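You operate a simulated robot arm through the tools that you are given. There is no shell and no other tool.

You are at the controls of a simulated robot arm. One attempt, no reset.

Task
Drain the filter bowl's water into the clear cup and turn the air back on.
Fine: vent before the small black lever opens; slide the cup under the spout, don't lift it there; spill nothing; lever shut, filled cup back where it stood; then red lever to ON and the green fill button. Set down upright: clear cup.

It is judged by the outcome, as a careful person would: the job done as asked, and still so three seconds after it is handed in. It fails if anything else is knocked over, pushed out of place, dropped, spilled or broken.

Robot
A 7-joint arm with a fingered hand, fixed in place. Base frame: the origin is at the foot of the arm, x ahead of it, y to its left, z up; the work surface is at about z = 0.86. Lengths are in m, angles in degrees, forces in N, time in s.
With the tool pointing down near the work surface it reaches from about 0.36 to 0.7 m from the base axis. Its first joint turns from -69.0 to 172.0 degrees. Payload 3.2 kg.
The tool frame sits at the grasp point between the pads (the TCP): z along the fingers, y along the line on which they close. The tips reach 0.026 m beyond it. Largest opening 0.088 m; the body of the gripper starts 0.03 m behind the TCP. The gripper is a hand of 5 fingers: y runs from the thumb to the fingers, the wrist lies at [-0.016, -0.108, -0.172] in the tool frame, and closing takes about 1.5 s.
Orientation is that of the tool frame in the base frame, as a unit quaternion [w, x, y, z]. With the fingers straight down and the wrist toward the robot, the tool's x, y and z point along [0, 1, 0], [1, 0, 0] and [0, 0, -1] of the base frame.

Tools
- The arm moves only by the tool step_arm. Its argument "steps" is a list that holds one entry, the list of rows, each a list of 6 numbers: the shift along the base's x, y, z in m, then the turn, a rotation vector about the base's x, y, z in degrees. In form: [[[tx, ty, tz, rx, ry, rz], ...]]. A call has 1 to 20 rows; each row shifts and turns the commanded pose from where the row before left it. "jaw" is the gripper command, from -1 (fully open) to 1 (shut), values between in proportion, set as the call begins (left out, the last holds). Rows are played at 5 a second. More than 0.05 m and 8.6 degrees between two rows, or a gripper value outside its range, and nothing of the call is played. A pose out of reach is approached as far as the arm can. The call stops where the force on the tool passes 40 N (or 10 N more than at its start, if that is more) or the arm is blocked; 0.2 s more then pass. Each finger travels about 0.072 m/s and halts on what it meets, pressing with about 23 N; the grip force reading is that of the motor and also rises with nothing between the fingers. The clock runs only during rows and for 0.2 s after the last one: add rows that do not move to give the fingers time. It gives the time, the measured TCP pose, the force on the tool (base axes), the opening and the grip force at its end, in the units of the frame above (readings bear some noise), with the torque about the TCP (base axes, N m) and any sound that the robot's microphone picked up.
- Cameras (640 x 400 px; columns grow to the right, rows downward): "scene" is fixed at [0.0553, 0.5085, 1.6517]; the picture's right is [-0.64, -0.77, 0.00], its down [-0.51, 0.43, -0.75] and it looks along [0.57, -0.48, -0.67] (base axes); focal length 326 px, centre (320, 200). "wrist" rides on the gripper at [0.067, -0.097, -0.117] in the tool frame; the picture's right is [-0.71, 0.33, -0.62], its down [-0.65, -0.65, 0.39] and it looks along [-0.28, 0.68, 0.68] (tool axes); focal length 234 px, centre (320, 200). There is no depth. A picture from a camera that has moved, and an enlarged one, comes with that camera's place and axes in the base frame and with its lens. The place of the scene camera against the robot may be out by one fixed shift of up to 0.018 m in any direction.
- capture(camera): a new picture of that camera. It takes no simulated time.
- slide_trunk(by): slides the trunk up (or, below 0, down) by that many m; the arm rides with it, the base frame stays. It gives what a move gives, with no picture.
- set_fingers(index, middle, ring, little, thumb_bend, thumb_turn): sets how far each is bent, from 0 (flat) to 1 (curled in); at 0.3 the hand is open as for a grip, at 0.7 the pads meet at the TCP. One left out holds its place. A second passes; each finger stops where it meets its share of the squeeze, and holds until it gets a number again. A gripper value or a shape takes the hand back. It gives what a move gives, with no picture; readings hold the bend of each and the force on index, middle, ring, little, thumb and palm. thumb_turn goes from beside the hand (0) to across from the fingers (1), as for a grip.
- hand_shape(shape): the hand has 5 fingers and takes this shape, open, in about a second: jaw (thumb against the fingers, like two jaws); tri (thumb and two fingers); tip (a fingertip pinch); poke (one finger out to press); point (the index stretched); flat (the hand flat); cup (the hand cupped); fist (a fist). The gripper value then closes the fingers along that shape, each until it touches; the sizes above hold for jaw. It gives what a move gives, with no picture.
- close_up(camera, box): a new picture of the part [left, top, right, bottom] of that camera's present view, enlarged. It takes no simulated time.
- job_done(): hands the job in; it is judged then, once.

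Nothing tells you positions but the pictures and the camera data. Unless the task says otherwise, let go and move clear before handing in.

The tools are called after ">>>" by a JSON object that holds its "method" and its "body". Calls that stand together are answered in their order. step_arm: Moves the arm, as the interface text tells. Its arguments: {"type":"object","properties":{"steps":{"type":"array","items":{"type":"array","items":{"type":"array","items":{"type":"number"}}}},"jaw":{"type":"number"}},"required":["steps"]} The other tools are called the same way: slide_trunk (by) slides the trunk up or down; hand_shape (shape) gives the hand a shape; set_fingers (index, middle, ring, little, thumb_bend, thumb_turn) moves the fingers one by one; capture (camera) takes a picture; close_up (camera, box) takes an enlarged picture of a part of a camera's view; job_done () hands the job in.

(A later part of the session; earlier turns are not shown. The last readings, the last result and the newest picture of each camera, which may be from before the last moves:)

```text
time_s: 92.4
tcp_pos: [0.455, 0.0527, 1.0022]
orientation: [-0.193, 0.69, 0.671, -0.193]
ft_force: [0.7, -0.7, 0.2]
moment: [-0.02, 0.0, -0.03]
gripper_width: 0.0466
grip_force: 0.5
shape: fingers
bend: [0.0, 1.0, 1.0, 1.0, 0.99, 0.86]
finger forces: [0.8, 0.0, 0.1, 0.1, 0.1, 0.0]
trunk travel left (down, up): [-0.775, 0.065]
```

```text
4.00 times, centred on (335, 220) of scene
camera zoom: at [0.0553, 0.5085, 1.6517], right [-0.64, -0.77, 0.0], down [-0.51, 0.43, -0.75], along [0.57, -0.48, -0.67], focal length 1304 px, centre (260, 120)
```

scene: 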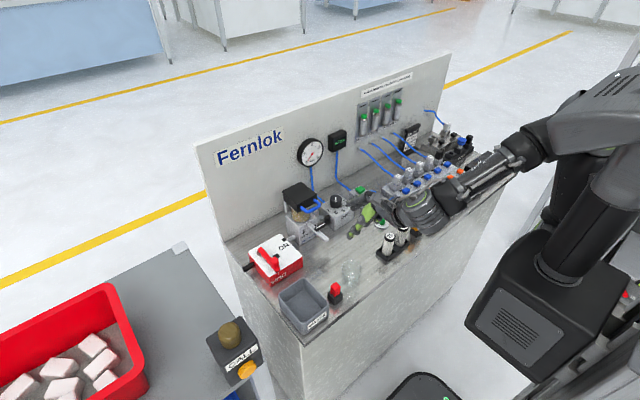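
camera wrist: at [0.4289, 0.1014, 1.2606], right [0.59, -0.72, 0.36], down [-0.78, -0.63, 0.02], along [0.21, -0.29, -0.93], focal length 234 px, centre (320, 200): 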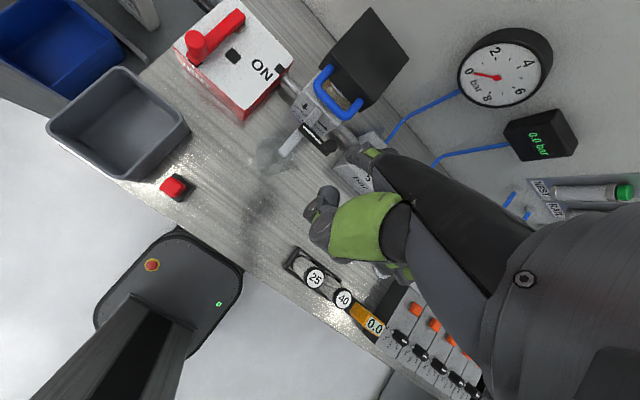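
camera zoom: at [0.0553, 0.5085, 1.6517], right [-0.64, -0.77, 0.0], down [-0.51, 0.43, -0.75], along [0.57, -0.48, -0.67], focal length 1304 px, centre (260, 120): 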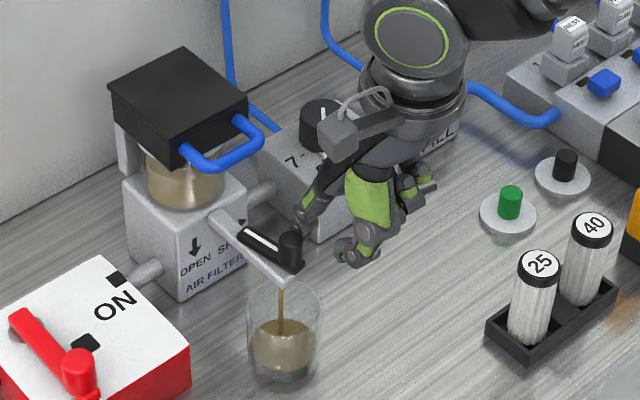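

Brown water is running from the spout cleanly into the cup. I'll finish the turn to full OPEN and then wait and watch the level.

>>> {"method": "step_arm", "body": {"steps": [[[-0.0017, 0.0032, 0, 0, 0, 0], [-0.0016, 0.0032, 0, 0, 0, 0], [0, 0.003, 0, 0, 0, 0], [0, 0, 0, 0, 0, 0], [0, 0, 0, 0, 0, 0], [0, 0, 0, 0, 0, 0]]]}}

>>> {"method": "close_up", "body": {"camera": "wrist", "box": [230, 60, 400, 220]}}

>>> {"method": "close_up", "body": {"camera": "scene", "box": [270, 170, 360, 270]}}

```text
time_s: 93.8
tcp_pos: [0.4512, 0.0605, 0.9995]
orientation: [-0.193, 0.69, 0.671, -0.192]
ft_force: [3.5, -8.1, 0.9]
moment: [-0.18, -0.11, -0.58]
gripper_width: 0.0487
grip_force: 3.7
shape: fingers
bend: [0.0, 1.0, 1.0, 1.0, 0.99, 0.86]
finger forces: [8.1, 0.0, 0.1, 0.1, 0.1, 0.0]
trunk travel left (down, up): [-0.775, 0.065]
```

```text
2.50 times, centred on (315, 140) of wrist
camera zoom: at [0.4309, 0.129, 1.1512], right [0.59, -0.72, 0.36], down [-0.78, -0.63, 0.02], along [0.21, -0.29, -0.93], focal length 585 px, centre (332, 350)
```

zoom: 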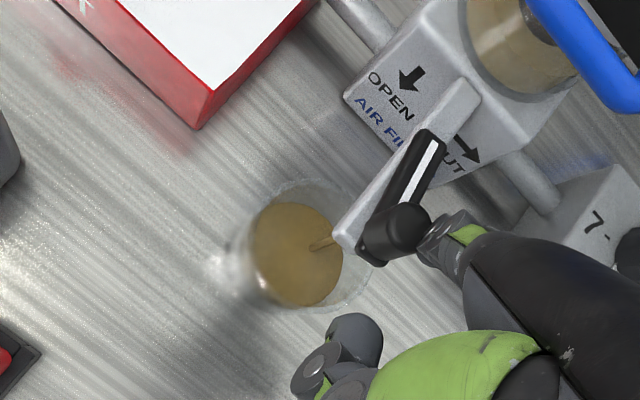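

```text
4.00 times, centred on (315, 220) of scene
camera zoom: at [0.0553, 0.5085, 1.6517], right [-0.64, -0.77, 0.0], down [-0.51, 0.43, -0.75], along [0.57, -0.48, -0.67], focal length 1304 px, centre (340, 120)
```

zoom: 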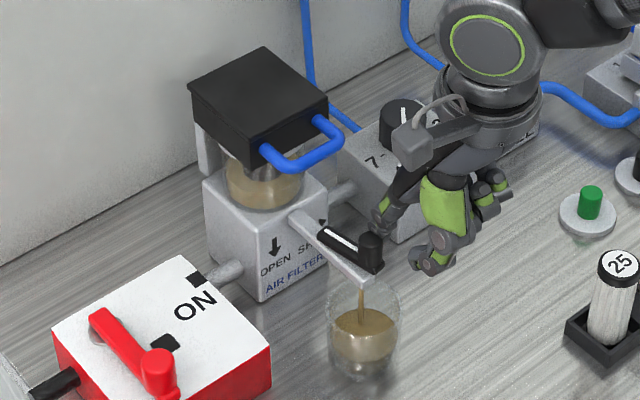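

The bowl is emptying and the cup is about half full, with the lever against its stop. I'll wait and keep watching the levels.

>>> {"method": "step_arm", "body": {"steps": [[[0, -0.001, 0, 0, 0, 0], [0, 0, 0, 0, 0, 0], [0, 0, 0, 0, 0, 0], [0, 0, 0, 0, 0, 0], [0, 0, 0, 0, 0, 0], [0, 0, 0, 0, 0, 0], [0, 0, 0, 0, 0, 0]]]}}

>>> {"method": "close_up", "body": {"camera": "scene", "box": [270, 170, 360, 270]}}

>>> {"method": "close_up", "body": {"camera": "wrist", "box": [230, 40, 400, 220]}}

```text
time_s: 95.4
tcp_pos: [0.4505, 0.0609, 1.0012]
orientation: [-0.194, 0.69, 0.671, -0.192]
ft_force: [3.5, -6.4, 0.2]
moment: [-0.13, -0.09, -0.48]
gripper_width: 0.0488
grip_force: 3.8
shape: fingers
bend: [0.0, 1.0, 1.0, 1.0, 0.99, 0.86]
finger forces: [6.6, 0.0, 0.0, 0.0, 0.0, 0.1]
trunk travel left (down, up): [-0.775, 0.065]
```

```text
4.00 times, centred on (315, 220) of scene
camera zoom: at [0.0553, 0.5085, 1.6517], right [-0.64, -0.77, 0.0], down [-0.51, 0.43, -0.75], along [0.57, -0.48, -0.67], focal length 1304 px, centre (340, 120)
```

zoom: 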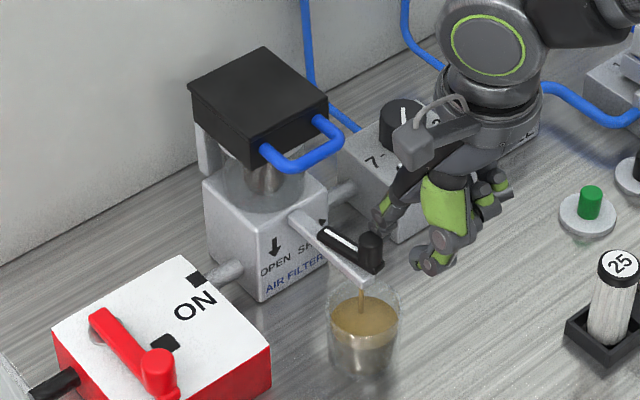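

```text
2.22 times, centred on (315, 130) of wrist
camera zoom: at [0.4307, 0.1285, 1.1511], right [0.59, -0.72, 0.36], down [-0.78, -0.63, 0.02], along [0.21, -0.29, -0.93], focal length 520 px, centre (331, 356)
```

zoom: 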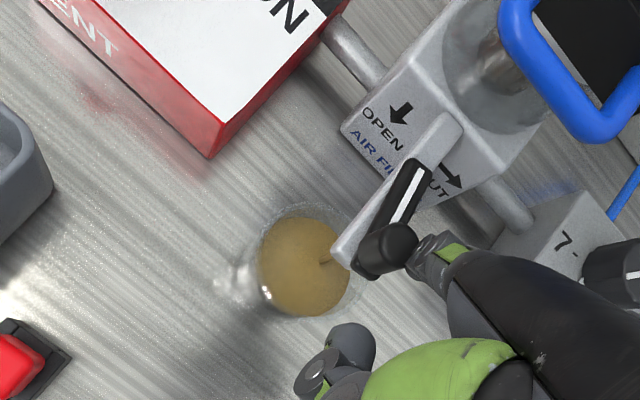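

The bowl looks empty and only a thin stream remains; the cup is about three-quarters full. I'll wait a little longer for the last drops.

>>> {"method": "step_arm", "body": {"steps": [[[0, -0.001, 0, 0, 0, 0], [0, 0, 0, 0, 0, 0], [0, 0, 0, 0, 0, 0], [0, 0, 0, 0, 0, 0], [0, 0, 0, 0, 0, 0], [0, 0, 0, 0, 0, 0], [0, 0, 0, 0, 0, 0], [0, 0, 0, 0, 0, 0], [0, 0, 0, 0, 0, 0], [0, 0, 0, 0, 0, 0]]]}}

>>> {"method": "close_up", "body": {"camera": "scene", "box": [270, 170, 360, 270]}}

>>> {"method": "close_up", "body": {"camera": "wrist", "box": [250, 120, 370, 220]}}

```text
time_s: 97.6
tcp_pos: [0.4518, 0.0587, 1.0003]
orientation: [-0.194, 0.69, 0.67, -0.192]
ft_force: [2.0, -5.2, 0.9]
moment: [-0.12, -0.17, -0.39]
gripper_width: 0.0484
grip_force: 3.0
shape: fingers
bend: [0.0, 1.0, 1.0, 1.0, 0.99, 0.86]
finger forces: [5.9, 0.0, 0.1, 0.0, 0.0, 0.1]
trunk travel left (down, up): [-0.775, 0.065]
```

```text
4.00 times, centred on (315, 220) of scene
camera zoom: at [0.0553, 0.5085, 1.6517], right [-0.64, -0.77, 0.0], down [-0.51, 0.43, -0.75], along [0.57, -0.48, -0.67], focal length 1304 px, centre (340, 120)
```

zoom: 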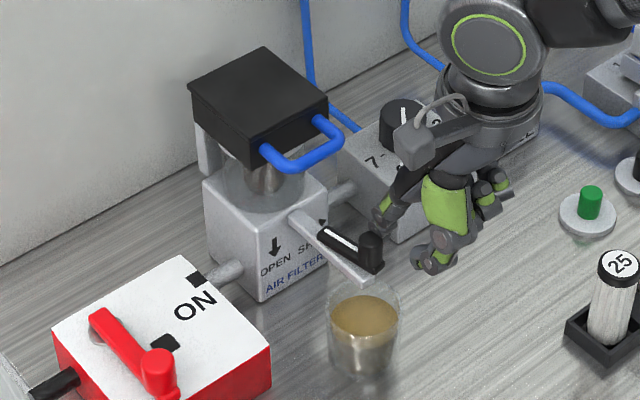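

```text
4.00 times, centred on (310, 170) of wrist
camera zoom: at [0.4309, 0.1276, 1.1509], right [0.59, -0.72, 0.36], down [-0.78, -0.63, 0.02], along [0.22, -0.29, -0.93], focal length 937 px, centre (360, 320)
```

zoom: 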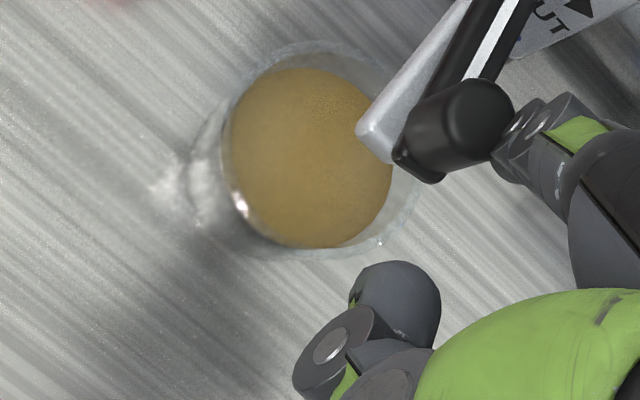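

The stream has stopped and the bowl is empty. To shut the lever I'll hop the finger over the knob to its left side and then push it back along the arc.

>>> {"method": "step_arm", "body": {"steps": [[[0, -0.004, 0, 0, 0, 0], [0, -0.002, 0.008, 0, 0, 0], [0, 0, 0.012, 0, 0, 0], [0, 0, 0.015, 0, 0, 0], [-0.001, 0.012, 0, 0, 0, 0], [-0.001, 0.012, 0, 0, 0, 0], [-0.001, 0.012, 0, 0, 0, 0], [0, 0.009, 0, 0, 0, 0], [0, 0, 0, 0, 0, 0], [0, 0, 0, 0, 0, 0]]]}}

>>> {"method": "close_up", "body": {"camera": "wrist", "box": [250, 80, 400, 220]}}

>>> {"method": "close_up", "body": {"camera": "scene", "box": [270, 170, 360, 270]}}

```text
time_s: 99.8
tcp_pos: [0.4505, 0.0987, 1.0405]
orientation: [-0.197, 0.69, 0.67, -0.189]
ft_force: [0.4, 0.1, 0.9]
moment: [0.02, -0.04, 0.01]
gripper_width: 0.0461
grip_force: 0.0
shape: fingers
bend: [0.0, 1.0, 1.0, 1.0, 0.99, 0.86]
finger forces: [0.0, 0.0, 0.1, 0.0, 0.0, 0.0]
trunk travel left (down, up): [-0.775, 0.065]
```

```text
2.86 times, centred on (325, 150) of wrist
camera zoom: at [0.4285, 0.1662, 1.1914], right [0.59, -0.73, 0.35], down [-0.78, -0.63, 0.01], along [0.22, -0.28, -0.94], focal length 669 px, centre (306, 343)
```

zoom: 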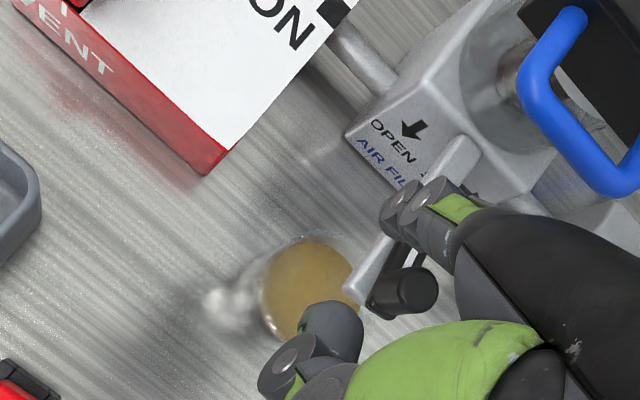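

```text
4.00 times, centred on (315, 220) of scene
camera zoom: at [0.0553, 0.5085, 1.6517], right [-0.64, -0.77, 0.0], down [-0.51, 0.43, -0.75], along [0.57, -0.48, -0.67], focal length 1304 px, centre (340, 120)
```

zoom: 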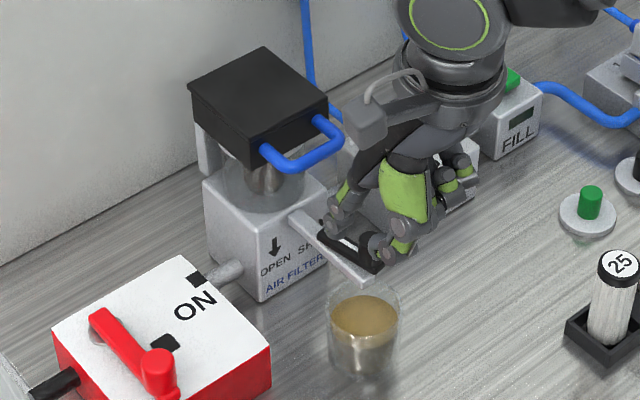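

The finger is now on the knob's left side, above it. I'll lower it beside the knob and begin pushing the lever back.

>>> {"method": "step_arm", "body": {"steps": [[[0, 0, -0.01, 0, 0, 0], [0, 0, -0.01, 0, 0, 0], [0, 0, -0.01, 0, 0, 0], [0, 0, -0.009, 0, 0, 0], [0, 0, 0, 0, 0, 0], [-0.001, -0.004, 0, 0, 0, 0], [-0.001, -0.004, 0, 0, 0, 0], [-0.0015, -0.007, 0, 0, 0, 0], [-0.0015, -0.007, 0, 0, 0, 0], [0.001, -0.007, 0, 0, 0, 0], [0.0009, -0.0071, 0, 0, 0, 0], [0, 0, 0, 0, 0, 0]]]}}

>>> {"method": "close_up", "body": {"camera": "wrist", "box": [250, 80, 400, 220]}}

>>> {"method": "close_up", "body": {"camera": "scene", "box": [270, 170, 360, 270]}}

```text
time_s: 102.4
tcp_pos: [0.445, 0.0637, 0.9969]
orientation: [-0.192, 0.69, 0.671, -0.194]
ft_force: [-1.4, 0.4, 0.1]
moment: [0.01, 0.0, 0.0]
gripper_width: 0.0455
grip_force: 0.0
shape: fingers
bend: [0.0, 1.0, 1.0, 1.0, 0.99, 0.86]
finger forces: [0.3, 0.0, 0.0, 0.1, 0.0, 0.0]
trunk travel left (down, up): [-0.775, 0.065]
```

```text
2.86 times, centred on (325, 150) of wrist
camera zoom: at [0.4244, 0.1335, 1.1461], right [0.59, -0.72, 0.36], down [-0.78, -0.63, 0.02], along [0.22, -0.29, -0.93], focal length 669 px, centre (306, 343)
```

zoom: 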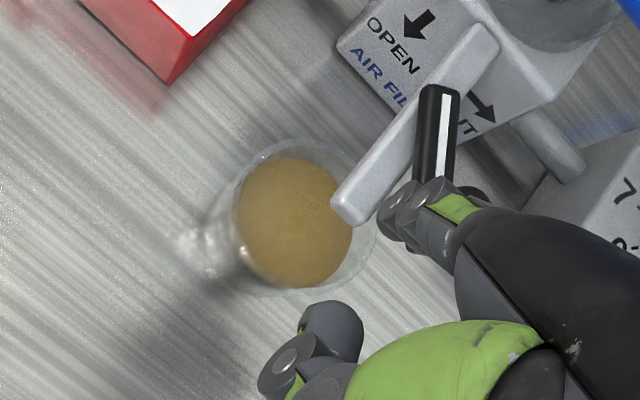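

```text
4.00 times, centred on (315, 220) of scene
camera zoom: at [0.0553, 0.5085, 1.6517], right [-0.64, -0.77, 0.0], down [-0.51, 0.43, -0.75], along [0.57, -0.48, -0.67], focal length 1304 px, centre (340, 120)
```

zoom: 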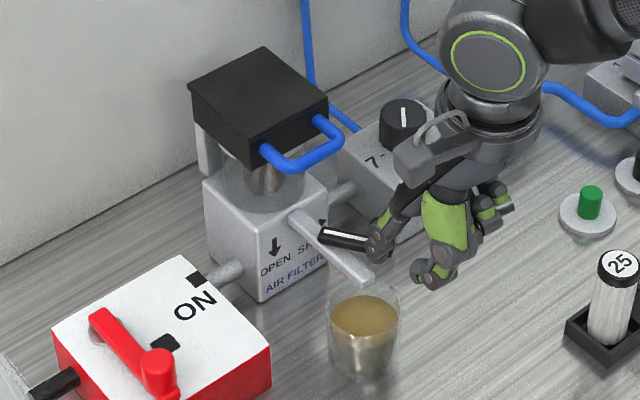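

The lever is swinging back, about halfway. I'll continue to SHUT.

>>> {"method": "step_arm", "body": {"steps": [[[0.0038, -0.0065, 0, 0, 0, 0], [0.0038, -0.0065, 0, 0, 0, 0], [0.0055, -0.005, 0, 0, 0, 0], [0.0055, -0.0045, 0, 0, 0, 0], [0.005, -0.003, 0, 0, 0, 0], [0, 0, 0, 0, 0, 0]]]}}

>>> {"method": "close_up", "body": {"camera": "wrist", "box": [250, 80, 400, 220]}}

>>> {"method": "close_up", "body": {"camera": "scene", "box": [270, 170, 360, 270]}}

```text
time_s: 103.8
tcp_pos: [0.467, 0.0377, 0.9969]
orientation: [-0.194, 0.69, 0.67, -0.193]
ft_force: [0.2, 0.7, -1.0]
moment: [0.0, -0.03, 0.01]
gripper_width: 0.0458
grip_force: 0.0
shape: fingers
bend: [0.0, 1.0, 1.0, 1.0, 0.99, 0.86]
finger forces: [0.0, 0.0, 0.1, 0.0, 0.1, 0.1]
trunk travel left (down, up): [-0.775, 0.065]
```

```text
2.86 times, centred on (325, 150) of wrist
camera zoom: at [0.4475, 0.1067, 1.1473], right [0.59, -0.72, 0.36], down [-0.78, -0.63, 0.02], along [0.22, -0.29, -0.93], focal length 669 px, centre (306, 343)
```

zoom: 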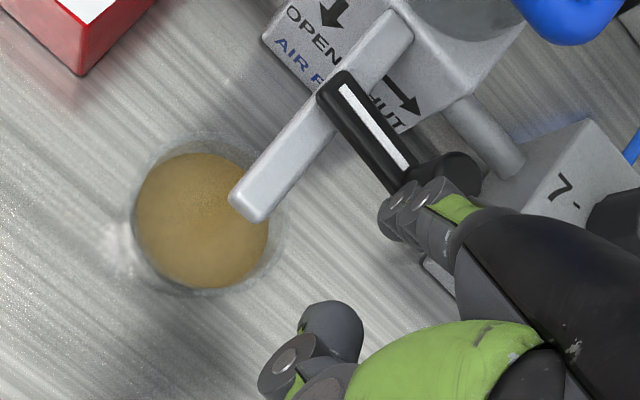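

```text
4.00 times, centred on (315, 220) of scene
camera zoom: at [0.0553, 0.5085, 1.6517], right [-0.64, -0.77, 0.0], down [-0.51, 0.43, -0.75], along [0.57, -0.48, -0.67], focal length 1304 px, centre (340, 120)
```

zoom: 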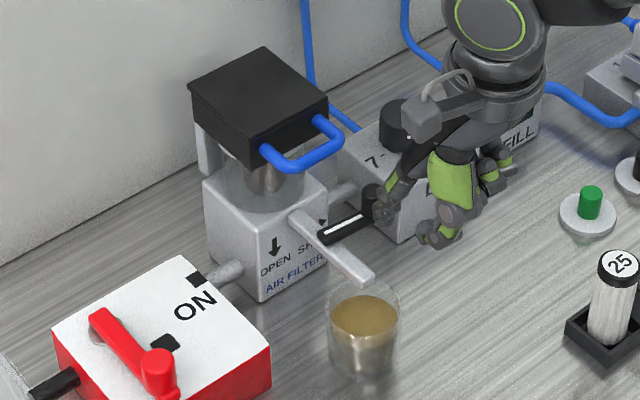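

Nearly shut. I'll push the last bit until I feel the stop.

>>> {"method": "step_arm", "body": {"steps": [[[0.003, -0.0005, 0, 0, 0, 0], [0.003, 0, 0, 0, 0, 0], [0.003, 0, 0, 0, 0, 0], [0.002, 0, 0, 0, 0, 0], [0, 0, 0, 0, 0, 0]]]}}

>>> {"method": "close_up", "body": {"camera": "wrist", "box": [250, 80, 400, 220]}}

```text
time_s: 105.0
tcp_pos: [0.4771, 0.0377, 0.998]
orientation: [-0.193, 0.69, 0.671, -0.193]
ft_force: [-5.5, -0.8, 1.3]
moment: [0.03, 0.09, 0.04]
gripper_width: 0.0423
grip_force: 2.4
shape: fingers
bend: [0.03, 1.0, 1.0, 1.0, 0.99, 0.86]
finger forces: [5.2, 0.0, 0.0, 0.1, 0.0, 0.0]
trunk travel left (down, up): [-0.775, 0.065]
```

```text
2.86 times, centred on (325, 150) of wrist
camera zoom: at [0.4573, 0.1062, 1.1472], right [0.59, -0.72, 0.36], down [-0.78, -0.63, 0.02], along [0.22, -0.29, -0.93], focal length 669 px, centre (306, 343)
```

zoom: 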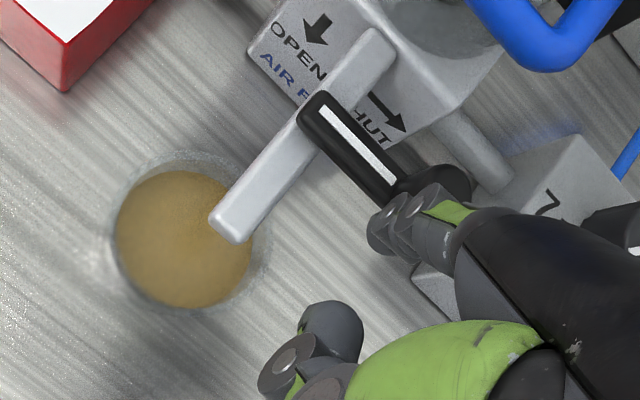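

The finger meets resistance at about 5 N, so the lever should be at its stop. I'll press slightly more, then back off and confirm its angle.

>>> {"method": "step_arm", "body": {"steps": [[[0.002, 0, 0, 0, 0, 0], [0.002, 0, 0, 0, 0, 0], [0, 0, 0, 0, 0, 0], [-0.004, 0, 0, 0, 0, 0], [-0.006, 0, 0, 0, 0, 0], [-0.008, 0, 0.005, 0, 0, 0], [-0.01, -0.005, 0.015, 0, 0, 0], [-0.01, -0.005, 0.015, 0, 0, 0], [-0.01, -0.005, 0.02, 0, 0, 0], [0, 0, 0, 0, 0, 0]]]}}

>>> {"method": "close_up", "body": {"camera": "wrist", "box": [250, 60, 400, 200]}}

>>> {"method": "close_up", "body": {"camera": "scene", "box": [270, 180, 360, 270]}}

```text
time_s: 107.2
tcp_pos: [0.4363, 0.0223, 1.051]
orientation: [-0.193, 0.689, 0.671, -0.194]
ft_force: [-0.1, 0.1, 0.2]
moment: [0.01, -0.02, 0.0]
gripper_width: 0.0458
grip_force: 0.0
shape: fingers
bend: [0.0, 1.0, 1.0, 1.0, 0.99, 0.86]
finger forces: [0.0, 0.1, 0.0, 0.0, 0.0, 0.0]
trunk travel left (down, up): [-0.775, 0.065]
```

```text
2.86 times, centred on (325, 130) of wrist
camera zoom: at [0.4157, 0.091, 1.201], right [0.59, -0.72, 0.36], down [-0.78, -0.63, 0.02], along [0.21, -0.29, -0.93], focal length 669 px, centre (306, 400)
```

zoom: 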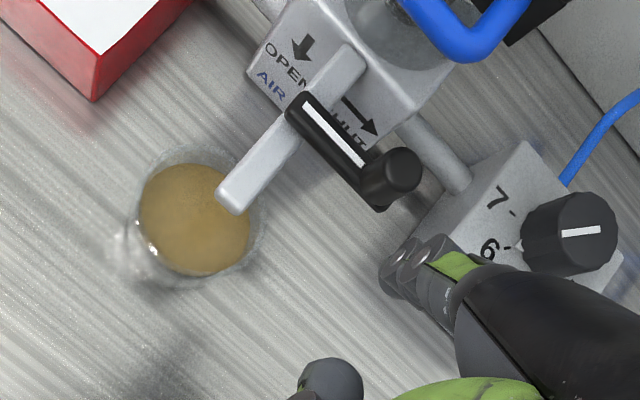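

```text
4.44 times, centred on (315, 225) of scene
camera zoom: at [0.0553, 0.5085, 1.6517], right [-0.64, -0.77, 0.0], down [-0.51, 0.43, -0.75], along [0.57, -0.48, -0.67], focal length 1449 px, centre (342, 89)
```

zoom: 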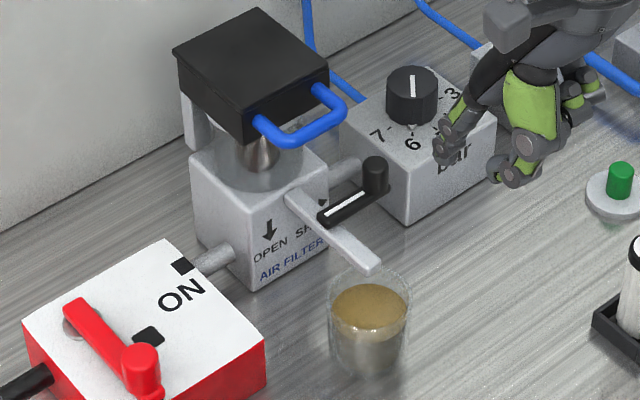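

The drain lever is back at SHUT, exactly where it was (knob at 0.560, 0.0465), and nothing drips. Now I'll return to the cup-grasp pose: rise, undo the pitch, take the tri shape, then yaw -45 and tilt.

>>> {"method": "step_arm", "body": {"steps": [[[0, 0.002, 0.015, 0, 0, 0], [0, 0.002, 0.02, 0, 0, 0], [0, 0.002, 0.02, 0, -5, 0], [0, 0, 0.005, 0, -5, 0], [0, 0, 0, 0, -5, 0], [0, 0, 0, 0, -5, 0], [0, 0, 0, 0, -5, 0], [0, 0, 0, 0, -5, 0], [0, 0, 0, 0, 0, 0]]]}}

>>> {"method": "hand_shape", "body": {"shape": "tri"}}

>>> {"method": "step_arm", "body": {"steps": [[[0, 0, 0, 0, 0, -5], [0, 0, 0, 0, 0, -5], [0, 0, 0, 0, 0, -5], [0, 0, 0, 0, 0, -5], [0, 0, 0, 0, 0, -5], [0, 0, 0, 0, 0, -5], [0, 0, 0, 0, 0, -5], [0, 0, 0, 0, 0, -5], [0, 0, 0, 0, 0, -5], [0, 0, 0, 3.54, -3.54, 0], [0, 0, 0, 3.54, -3.54, 0], [0, 0, 0, 3.54, -3.54, 0], [0, 0, 0, 3.54, -3.54, 0], [0, 0, 0, 3.54, -3.54, 0], [0, 0, 0, 3.54, -3.54, 0], [0, 0, 0, 3.54, -3.54, 0], [0, 0, 0, 3.54, -3.54, 0], [0, 0, 0, 0, 0, 0], [0, 0, 0, 0, 0, 0]]], "jaw": -0.65}}

>>> {"method": "capture", "body": {"camera": "wrist"}}

```text
time_s: 109.2
tcp_pos: [0.4343, 0.0292, 1.1106]
orientation: [-0.013, 0.715, 0.699, -0.007]
ft_force: [0.3, 0.1, 0.2]
moment: [-0.01, 0.01, 0.01]
gripper_width: 0.0459
grip_force: 0.2
shape: fingers
bend: [0.0, 1.0, 1.0, 1.0, 0.99, 0.86]
finger forces: [0.0, 0.1, 0.1, 0.0, 0.1, 0.0]
trunk travel left (down, up): [-0.775, 0.065]
```

```text
time_s: 110.1
tcp_pos: [0.4347, 0.0288, 1.1122]
orientation: [-0.014, 0.716, 0.698, -0.008]
ft_force: [0.1, 0.4, 0.1]
moment: [0.01, -0.01, 0.03]
gripper_width: 0.0878
grip_force: 0.0
shape: tri
bend: [0.3, 0.3, 0.99, 0.99, 0.3, 0.97]
finger forces: [0.1, 0.0, 0.0, 0.0, 0.0, 0.0]
trunk travel left (down, up): [-0.775, 0.065]
```

```text
time_s: 114.1
tcp_pos: [0.4346, 0.0286, 1.1132]
orientation: [-0.148, 0.869, 0.353, 0.313]
ft_force: [-0.6, 0.2, -0.8]
moment: [-0.02, 0.02, -0.02]
gripper_width: 0.0731
grip_force: 0.0
shape: tri
bend: [0.37, 0.32, 0.99, 0.99, 0.09, 0.98]
finger forces: [0.1, 0.0, 0.0, 0.0, 0.0, 0.0]
trunk travel left (down, up): [-0.775, 0.065]
```

```text
taken
camera wrist: at [0.3515, 0.0757, 1.2479], right [-0.43, -0.9, 0.0], down [-0.65, 0.31, -0.69], along [0.62, -0.3, -0.72], focal length 234 px, centre (320, 200)
```

wrist: 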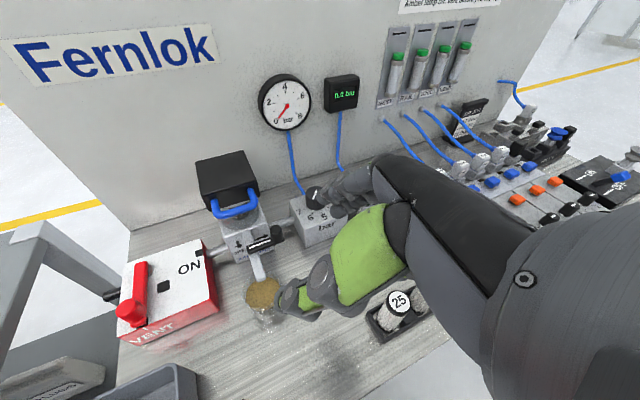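

The hand is back in the grasp pose with the filled cup in view. I'll measure the cup's position again before approaching.

>>> {"method": "close_up", "body": {"camera": "wrist", "box": [210, 220, 330, 340]}}

```text
3.33 times, centred on (270, 280) of wrist
camera zoom: at [0.3515, 0.0757, 1.2479], right [-0.43, -0.9, 0.0], down [-0.65, 0.31, -0.69], along [0.62, -0.3, -0.72], focal length 781 px, centre (487, -67)
```

zoom: 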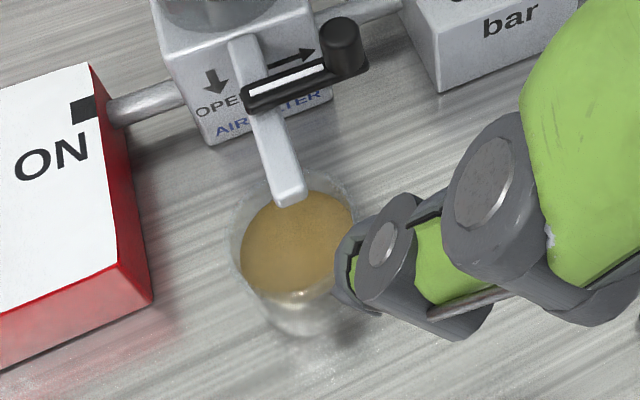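

The cup measures at about (0.517, 0.088), where I left it. I'll come in along the reverse of my withdrawal path and stop short to check.

>>> {"method": "step_arm", "body": {"steps": [[[0.0059, 0.004, -0.0146, 0, 0, 0], [0.0059, 0.004, -0.0146, 0, 0, 0], [0.0059, 0.004, -0.0146, 0, 0, 0], [0.0059, 0.004, -0.0147, 0, 0, 0], [0.0058, 0.004, -0.0147, 0, 0, 0], [0, 0, -0.02, 0, 0, 0], [0.005, 0, -0.02, 0, 0, 0], [0.006, 0.004, -0.018, 0, 0, 0], [0.006, 0.006, -0.016, 0, 0, 0], [0.006, 0.006, -0.014, 0, 0, 0], [0, 0, 0, 0, 0, 0], [0, 0, 0, 0, 0, 0]]]}}

>>> {"method": "close_up", "body": {"camera": "wrist", "box": [220, 100, 420, 320]}}

>>> {"method": "close_up", "body": {"camera": "scene", "box": [290, 190, 370, 270]}}

```text
time_s: 116.7
tcp_pos: [0.4868, 0.0648, 0.949]
orientation: [-0.149, 0.87, 0.353, 0.312]
ft_force: [0.5, -0.7, 0.3]
moment: [-0.04, -0.01, 0.02]
gripper_width: 0.0728
grip_force: 0.0
shape: tri
bend: [0.37, 0.32, 0.99, 0.99, 0.09, 0.98]
finger forces: [0.1, 0.0, 0.0, 0.1, 0.1, 0.1]
trunk travel left (down, up): [-0.775, 0.065]
```

```text
1.82 times, centred on (320, 210) of wrist
camera zoom: at [0.4039, 0.1125, 1.0858], right [-0.43, -0.9, 0.0], down [-0.65, 0.31, -0.69], along [0.62, -0.3, -0.72], focal length 426 px, centre (320, 182)
```

zoom: 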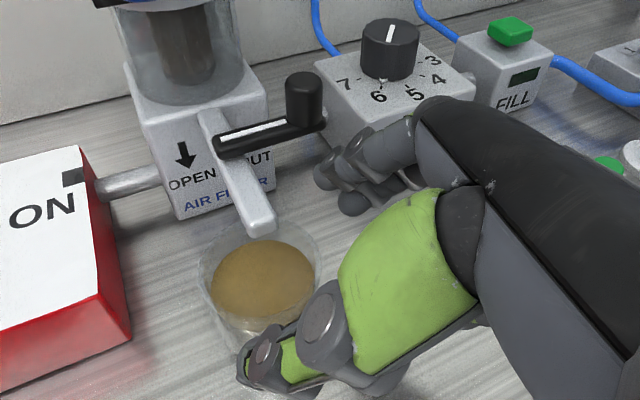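

```text
5.00 times, centred on (330, 230) of scene
camera zoom: at [0.0553, 0.5085, 1.6517], right [-0.64, -0.77, 0.0], down [-0.51, 0.43, -0.75], along [0.57, -0.48, -0.67], focal length 1630 px, centre (270, 50)
```

zoom: 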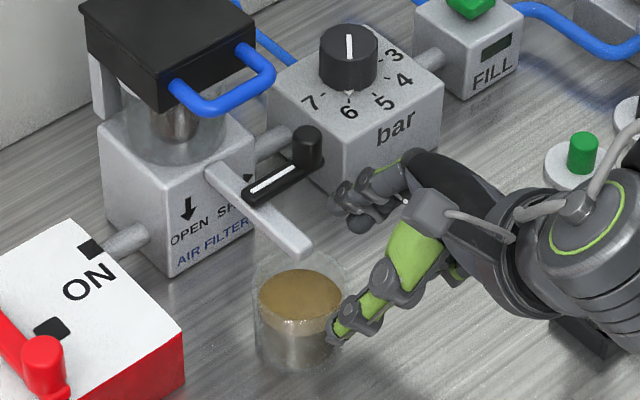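

The approach is lined up and clear. I'll go in the rest of the way, shifting very slightly toward the finger side to stay centred on the cup.

>>> {"method": "step_arm", "body": {"steps": [[[0.007, 0.005, -0.01, 0, 0, 0], [0.006, 0.005, -0.01, 0, 0, 0], [0.006, 0.005, -0.009, 0, 0, 0], [0.005, 0.004, -0.007, 0, 0, 0], [0.005, 0.004, -0.005, 0, 0, 0], [0.001, 0, 0, 0, 0, 0], [0, 0, 0, 0, 0, 0], [0, 0, 0, 0, 0, 0]]]}}

>>> {"method": "close_up", "body": {"camera": "wrist", "box": [220, 100, 420, 320]}}

>>> {"method": "close_up", "body": {"camera": "scene", "box": [290, 190, 370, 270]}}

```text
time_s: 118.5
tcp_pos: [0.5181, 0.0864, 0.9093]
orientation: [-0.149, 0.87, 0.353, 0.312]
ft_force: [0.2, -0.6, 1.1]
moment: [0.04, 0.0, -0.01]
gripper_width: 0.0729
grip_force: 0.1
shape: tri
bend: [0.37, 0.32, 0.99, 0.99, 0.09, 0.98]
finger forces: [0.1, 0.0, 0.1, 0.0, 0.0, 0.0]
trunk travel left (down, up): [-0.775, 0.065]
```

```text
1.82 times, centred on (320, 210) of wrist
camera zoom: at [0.434, 0.1349, 1.0454], right [-0.43, -0.9, 0.0], down [-0.65, 0.31, -0.69], along [0.62, -0.3, -0.72], focal length 426 px, centre (320, 182)
```

zoom: 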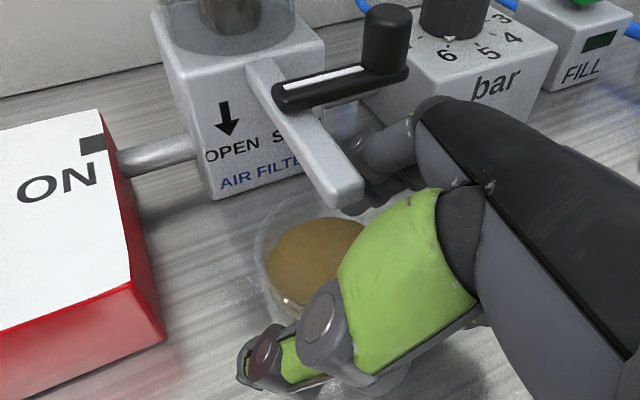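

```text
5.00 times, centred on (330, 230) of scene
camera zoom: at [0.0553, 0.5085, 1.6517], right [-0.64, -0.77, 0.0], down [-0.51, 0.43, -0.75], along [0.57, -0.48, -0.67], focal length 1630 px, centre (270, 50)
```

zoom: 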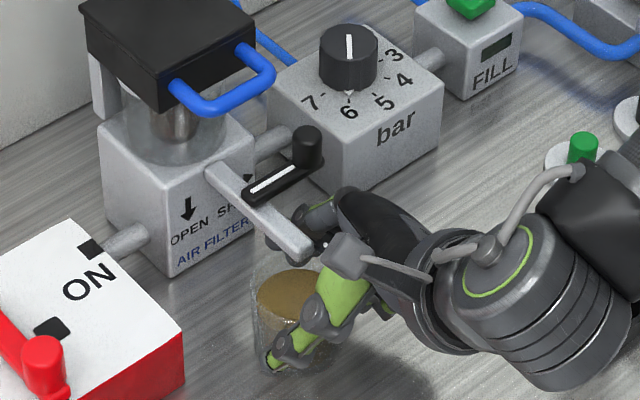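

The hand straddles the cup under the spout again, no contact. I'll close gently in stages.

>>> {"method": "step_arm", "body": {"steps": [[[0, 0, -0.0015, 0, 0, 0], [0, 0, 0, 0, 0, 0], [0, 0, 0, 0, 0, 0], [0, 0, 0, 0, 0, 0]]], "jaw": -0.4}}

>>> {"method": "step_arm", "body": {"steps": [[[0, 0, 0, 0, 0, 0], [0, 0, 0, 0, 0, 0], [0, 0, 0, 0, 0, 0]]], "jaw": -0.28}}

>>> {"method": "step_arm", "body": {"steps": [[[0, 0, 0, 0, 0, 0], [0, 0, 0, 0, 0, 0], [0, 0, 0, 0, 0, 0], [0, 0, 0, 0, 0, 0]]], "jaw": -0.2}}

>>> {"method": "close_up", "body": {"camera": "scene", "box": [290, 190, 370, 270]}}

```text
time_s: 119.5
tcp_pos: [0.5189, 0.0879, 0.9073]
orientation: [-0.149, 0.87, 0.353, 0.312]
ft_force: [-0.4, 0.1, 0.1]
moment: [0.01, 0.02, 0.01]
gripper_width: 0.0624
grip_force: 0.0
shape: tri
bend: [0.41, 0.35, 0.99, 0.99, 0.08, 0.98]
finger forces: [0.0, 0.0, 0.1, 0.1, 0.0, 0.0]
trunk travel left (down, up): [-0.775, 0.065]
```

```text
time_s: 120.3
tcp_pos: [0.518, 0.0869, 0.9086]
orientation: [-0.148, 0.869, 0.353, 0.313]
ft_force: [0.9, -0.6, -0.3]
moment: [0.02, 0.0, 0.01]
gripper_width: 0.0571
grip_force: 0.0
shape: tri
bend: [0.43, 0.37, 0.99, 0.99, 0.08, 0.99]
finger forces: [0.3, 0.1, 0.0, 0.0, 0.2, 0.1]
trunk travel left (down, up): [-0.775, 0.065]
```

```text
time_s: 121.3
tcp_pos: [0.5176, 0.0876, 0.9071]
orientation: [-0.148, 0.87, 0.353, 0.312]
ft_force: [-0.8, 0.6, -0.1]
moment: [0.01, 0.02, 0.0]
gripper_width: 0.0488
grip_force: 23.3
shape: tri
bend: [0.48, 0.44, 1.0, 1.0, 0.05, 0.99]
finger forces: [12.2, 9.2, 0.1, 0.0, 24.0, 0.0]
trunk travel left (down, up): [-0.775, 0.065]
```

```text
5.00 times, centred on (330, 230) of scene
camera zoom: at [0.0553, 0.5085, 1.6517], right [-0.64, -0.77, 0.0], down [-0.51, 0.43, -0.75], along [0.57, -0.48, -0.67], focal length 1630 px, centre (270, 50)
```

zoom: 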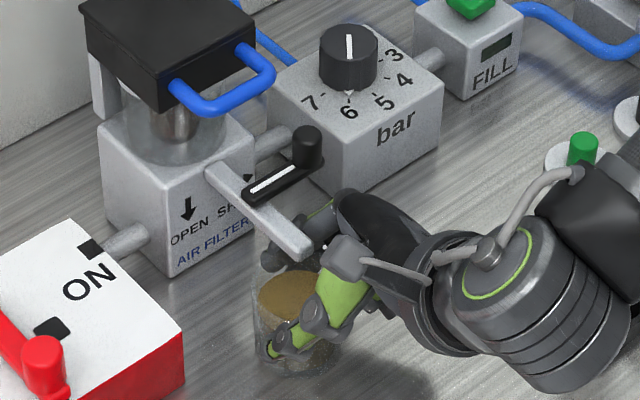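

The filled cup is held. I'll slide it back slowly and smoothly toward its home spot, with slight down pressure to keep it on the bench.

>>> {"method": "step_arm", "body": {"steps": [[[0, 0, -0.001, 0, 0, 0], [-0.0015, 0, 0, 0, 0, 0], [-0.003, 0, 0, 0, 0, 0], [-0.004, 0, 0, 0, 0, 0], [-0.005, 0, 0, 0, 0, 0], [-0.005, 0, 0, 0, 0, 0], [-0.005, 0, 0, 0, 0, 0], [-0.005, 0, 0, 0, 0, 0], [-0.005, 0, 0, 0, 0, 0], [-0.005, 0, 0, 0, 0, 0], [-0.005, 0, 0, 0, 0, 0], [-0.004, 0, 0, 0, 0, 0], [-0.003, 0, 0, 0, 0, 0], [-0.0015, 0, 0, 0, 0, 0], [0, 0, 0, 0, 0, 0]]]}}

>>> {"method": "close_up", "body": {"camera": "wrist", "box": [180, 80, 420, 340]}}

>>> {"method": "close_up", "body": {"camera": "scene", "box": [290, 190, 400, 300]}}

```text
time_s: 124.5
tcp_pos: [0.4673, 0.0867, 0.9072]
orientation: [-0.15, 0.869, 0.353, 0.312]
ft_force: [1.8, -0.3, 4.8]
moment: [-0.03, -0.01, 0.02]
gripper_width: 0.0488
grip_force: 23.2
shape: tri
bend: [0.48, 0.44, 1.0, 1.0, 0.05, 0.99]
finger forces: [13.5, 9.8, 0.0, 0.0, 24.1, 0.1]
trunk travel left (down, up): [-0.775, 0.065]
```

```text
1.54 times, centred on (300, 210) of wrist
camera zoom: at [0.3822, 0.1351, 1.0434], right [-0.43, -0.9, 0.0], down [-0.65, 0.31, -0.69], along [0.62, -0.3, -0.72], focal length 360 px, centre (351, 185)
```

zoom: 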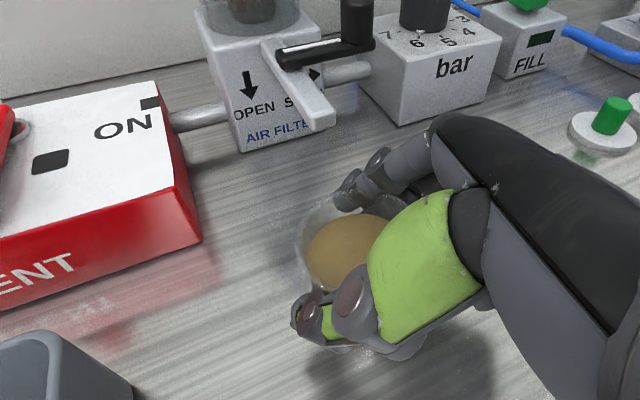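

```text
3.64 times, centred on (345, 245) of scene
camera zoom: at [0.0553, 0.5085, 1.6517], right [-0.64, -0.77, 0.0], down [-0.51, 0.43, -0.75], along [0.57, -0.48, -0.67], focal length 1186 px, centre (229, 36)
```

zoom: 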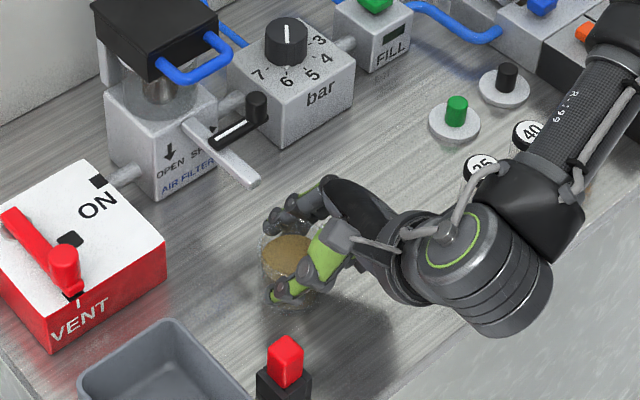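

Halfway back with no spill and a steady hold. I'll slide the remaining 55 mm.

>>> {"method": "step_arm", "body": {"steps": [[[-0.0015, 0, 0, 0, 0, 0], [-0.003, 0, 0, 0, 0, 0], [-0.004, 0, 0, 0, 0, 0], [-0.005, 0, 0, 0, 0, 0], [-0.005, 0, 0, 0, 0, 0], [-0.005, 0, 0, 0, 0, 0], [-0.005, 0.0005, 0, 0, 0, 0], [-0.005, 0, 0, 0, 0, 0], [-0.005, 0, 0, 0, 0, 0], [-0.005, 0, 0, 0, 0, 0], [-0.004, 0, 0, 0, 0, 0], [-0.003, 0, 0, 0, 0, 0], [-0.003, 0, 0, 0, 0, 0], [-0.002, 0, 0, 0, 0, 0], [0, 0, 0, 0, 0, 0], [0, 0, 0, 0, 0, 0]]]}}

>>> {"method": "close_up", "body": {"camera": "scene", "box": [310, 220, 400, 310]}}

```text
time_s: 127.9
tcp_pos: [0.4091, 0.0881, 0.9076]
orientation: [-0.149, 0.87, 0.353, 0.312]
ft_force: [1.4, 0.0, 4.0]
moment: [-0.02, -0.07, 0.0]
gripper_width: 0.049
grip_force: 23.1
shape: tri
bend: [0.48, 0.44, 1.0, 1.0, 0.05, 0.98]
finger forces: [13.3, 9.9, 0.1, 0.1, 24.3, 0.1]
trunk travel left (down, up): [-0.775, 0.065]
```

```text
4.44 times, centred on (355, 265) of scene
camera zoom: at [0.0553, 0.5085, 1.6517], right [-0.64, -0.77, 0.0], down [-0.51, 0.43, -0.75], along [0.57, -0.48, -0.67], focal length 1449 px, centre (164, -89)
```

zoom: 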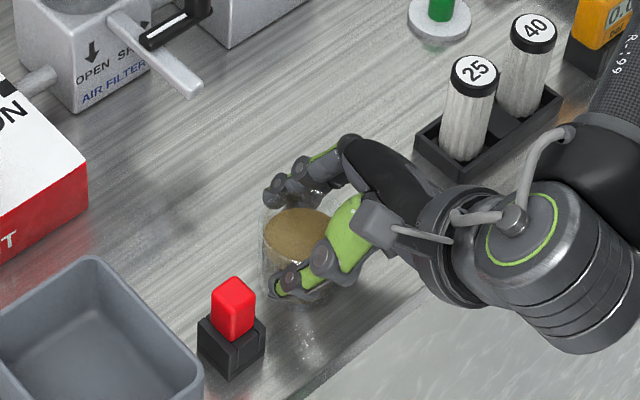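

The cup is back within about 2 mm of where it stood. I'll ease the pressure and open gently, then lift straight off.

>>> {"method": "step_arm", "body": {"steps": [[[0.001, 0, 0.001, 0, 0, 0], [0, 0, 0, 0, 0, 0], [0, 0, 0, 0, 0, 0]]]}}

>>> {"method": "step_arm", "body": {"steps": [[[0, 0, 0, 0, 0, 0], [0, 0, 0, 0, 0, 0], [0, 0, 0, 0, 0, 0]]], "jaw": -0.35}}

>>> {"method": "step_arm", "body": {"steps": [[[0, 0, 0, 0, 0, 0], [0, 0, 0, 0, 0, 0], [0, 0, 0, 0, 0, 0], [0, 0, 0, 0, 0, 0]]], "jaw": -0.8}}

>>> {"method": "close_up", "body": {"camera": "scene", "box": [310, 220, 400, 310]}}

```text
time_s: 128.7
tcp_pos: [0.4123, 0.086, 0.9084]
orientation: [-0.149, 0.869, 0.353, 0.312]
ft_force: [0.2, -0.3, 0.0]
moment: [0.03, 0.01, 0.03]
gripper_width: 0.0487
grip_force: 22.9
shape: tri
bend: [0.48, 0.44, 1.0, 1.0, 0.05, 0.99]
finger forces: [12.5, 9.4, 0.1, 0.1, 24.2, 0.0]
trunk travel left (down, up): [-0.775, 0.065]
```

```text
time_s: 129.5
tcp_pos: [0.4111, 0.088, 0.9087]
orientation: [-0.149, 0.869, 0.353, 0.312]
ft_force: [-0.5, 0.6, 1.0]
moment: [-0.02, 0.02, -0.01]
gripper_width: 0.0593
grip_force: 0.0
shape: tri
bend: [0.43, 0.36, 0.99, 0.99, 0.07, 0.99]
finger forces: [0.0, 0.1, 0.1, 0.0, 0.0, 0.0]
trunk travel left (down, up): [-0.775, 0.065]
```

```text
time_s: 130.5
tcp_pos: [0.412, 0.0875, 0.9078]
orientation: [-0.149, 0.869, 0.353, 0.312]
ft_force: [-0.5, 0.3, -1.1]
moment: [0.01, 0.01, 0.02]
gripper_width: 0.079
grip_force: 0.1
shape: tri
bend: [0.34, 0.31, 0.99, 0.99, 0.13, 0.98]
finger forces: [0.1, 0.0, 0.0, 0.0, 0.1, 0.0]
trunk travel left (down, up): [-0.775, 0.065]
```

```text
4.44 times, centred on (355, 265) of scene
camera zoom: at [0.0553, 0.5085, 1.6517], right [-0.64, -0.77, 0.0], down [-0.51, 0.43, -0.75], along [0.57, -0.48, -0.67], focal length 1449 px, centre (164, -89)
```

zoom: 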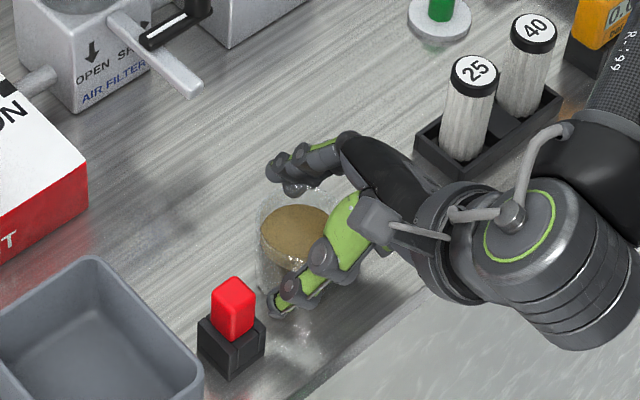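

Released cleanly and the water is still. I'll lift straight up well clear of the cup.

>>> {"method": "step_arm", "body": {"steps": [[[0, 0, 0.008, 0, 0, 0], [0, 0, 0.01, 0, 0, 0], [0, 0, 0.012, 0, 0, 0], [0, 0, 0.014, 0, 0, 0], [0, 0, 0.016, 0, 0, 0], [0, 0, 0.016, 0, 0, 0], [0.002, -0.004, 0.018, 0, 0, 0], [0.003, -0.008, 0.018, 0, 0, 0], [0.004, -0.01, 0.018, 0, 0, 0], [0.005, -0.012, 0.018, 0, 0, 0], [0.005, -0.012, 0.018, 0, 0, 0], [0.004, -0.01, 0.018, 0, 0, 0], [0, 0, 0.018, 0, 0, 0], [0, 0, 0, 0, 0, 0]]]}}

>>> {"method": "capture", "body": {"camera": "scene"}}

>>> {"method": "close_up", "body": {"camera": "scene", "box": [310, 220, 400, 310]}}

```text
time_s: 133.5
tcp_pos: [0.4348, 0.0317, 1.1096]
orientation: [-0.148, 0.87, 0.352, 0.312]
ft_force: [0.5, -0.2, 0.2]
moment: [0.01, -0.01, 0.0]
gripper_width: 0.0789
grip_force: 0.1
shape: tri
bend: [0.34, 0.31, 0.99, 0.99, 0.13, 0.98]
finger forces: [0.1, 0.1, 0.0, 0.0, 0.1, 0.0]
trunk travel left (down, up): [-0.775, 0.065]
```

```text
taken
```

scene: 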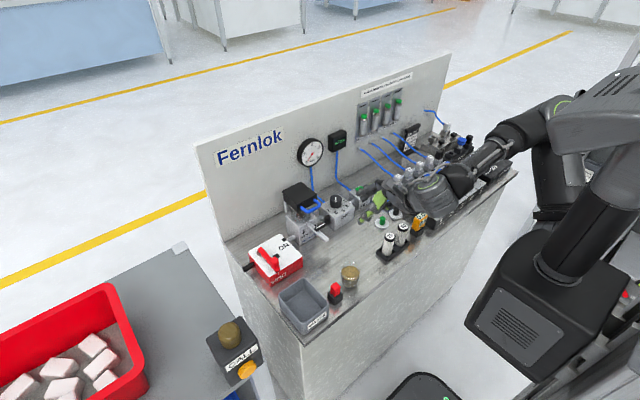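

```text
4.44 times, centred on (355, 265) of scene
camera zoom: at [0.0553, 0.5085, 1.6517], right [-0.64, -0.77, 0.0], down [-0.51, 0.43, -0.75], along [0.57, -0.48, -0.67], focal length 1449 px, centre (164, -89)
```

zoom: 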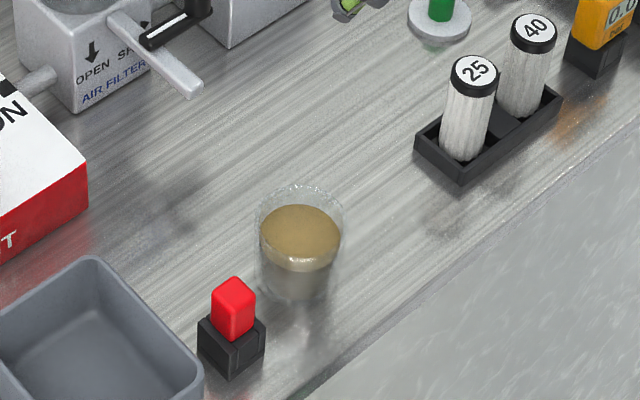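

The filled cup stands upright at its home spot, matching the starting picture within a pixel. Now for the red lever back to ON: I'll return to fingers-down, take the point shape with a straight index, and pitch it down as before.

>>> {"method": "step_arm", "body": {"steps": [[[0, 0, 0, -3.54, 3.54, 0], [0, 0, 0, -3.54, 3.54, 0], [0, 0, 0, -3.54, 3.54, 0], [0, 0, 0, -3.54, 3.54, 0], [0, 0, 0, -3.54, 3.54, 0], [0, 0, 0, -3.54, 3.54, 0], [0, 0, 0, -3.54, 3.54, 0], [0, 0, 0, -3.54, 3.54, 0], [0, 0, 0, 0, 0, 5], [0, 0, 0, 0, 0, 5], [0, 0, 0, 0, 0, 5], [0, 0, 0, 0, 0, 5], [0, 0, 0, 0, 0, 5], [0, 0, 0, 0, 0, 5], [0, 0, 0, 0, 0, 5], [0, 0, 0, 0, 0, 5], [0, 0, 0, 0, 0, 5], [0, 0, 0, 0, 0, 0]]]}}

>>> {"method": "hand_shape", "body": {"shape": "point"}}

>>> {"method": "set_fingers", "body": {"index": 0.0}}

>>> {"method": "step_arm", "body": {"steps": [[[0, 0.01, 0.005, 0, 5, 0], [0, 0.012, 0, 0, 5, 0], [0, 0.015, 0, 0, 5, 0], [0, 0.015, 0, 0, 5, 0], [0, 0.015, 0, 0, 5, 0], [0, 0.015, 0, 0, 5, 0], [0, 0.015, 0, 0, 0, 0], [0, 0, 0, 0, 0, 0], [0, 0, 0, 0, 0, 0]]]}}

>>> {"method": "capture", "body": {"camera": "scene"}}

```text
time_s: 137.3
tcp_pos: [0.4341, 0.0311, 1.1096]
orientation: [-0.012, 0.715, 0.699, -0.009]
ft_force: [-0.3, -0.6, -0.2]
moment: [-0.01, 0.01, -0.01]
gripper_width: 0.0787
grip_force: 0.1
shape: tri
bend: [0.34, 0.31, 0.99, 0.99, 0.13, 0.98]
finger forces: [0.1, 0.0, 0.0, 0.0, 0.0, 0.0]
trunk travel left (down, up): [-0.775, 0.065]
```

```text
time_s: 138.2
tcp_pos: [0.433, 0.0304, 1.1095]
orientation: [-0.013, 0.716, 0.698, -0.008]
ft_force: [-0.7, 0.3, -0.2]
moment: [0.0, -0.01, -0.04]
gripper_width: 0.0834
grip_force: 0.0
shape: point
bend: [0.2, 1.0, 1.0, 1.0, 0.99, 0.86]
finger forces: [0.0, 0.0, 0.0, 0.0, 0.0, 0.1]
trunk travel left (down, up): [-0.775, 0.065]
```

```text
time_s: 139.2
tcp_pos: [0.4343, 0.0314, 1.1095]
orientation: [-0.013, 0.716, 0.698, -0.008]
ft_force: [0.3, 0.2, 0.2]
moment: [-0.02, -0.02, -0.02]
gripper_width: 0.0459
grip_force: 0.0
shape: fingers
bend: [0.0, 1.0, 1.0, 1.0, 0.99, 0.86]
finger forces: [0.1, 0.0, 0.0, 0.1, 0.0, 0.1]
trunk travel left (down, up): [-0.775, 0.065]
```

```text
time_s: 141.2
tcp_pos: [0.4356, 0.1293, 1.1148]
orientation: [-0.193, 0.689, 0.671, -0.193]
ft_force: [-0.3, 0.5, -0.7]
moment: [0.01, -0.01, -0.03]
gripper_width: 0.046
grip_force: 0.0
shape: fingers
bend: [0.0, 1.0, 1.0, 1.0, 0.99, 0.86]
finger forces: [0.0, 0.0, 0.1, 0.0, 0.0, 0.0]
trunk travel left (down, up): [-0.775, 0.065]
```

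```text
taken
```

scene: 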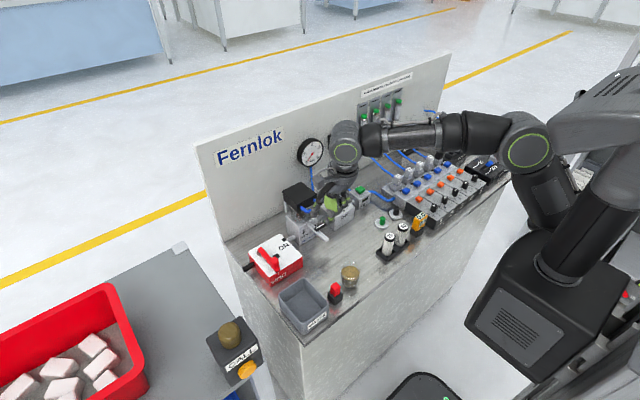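

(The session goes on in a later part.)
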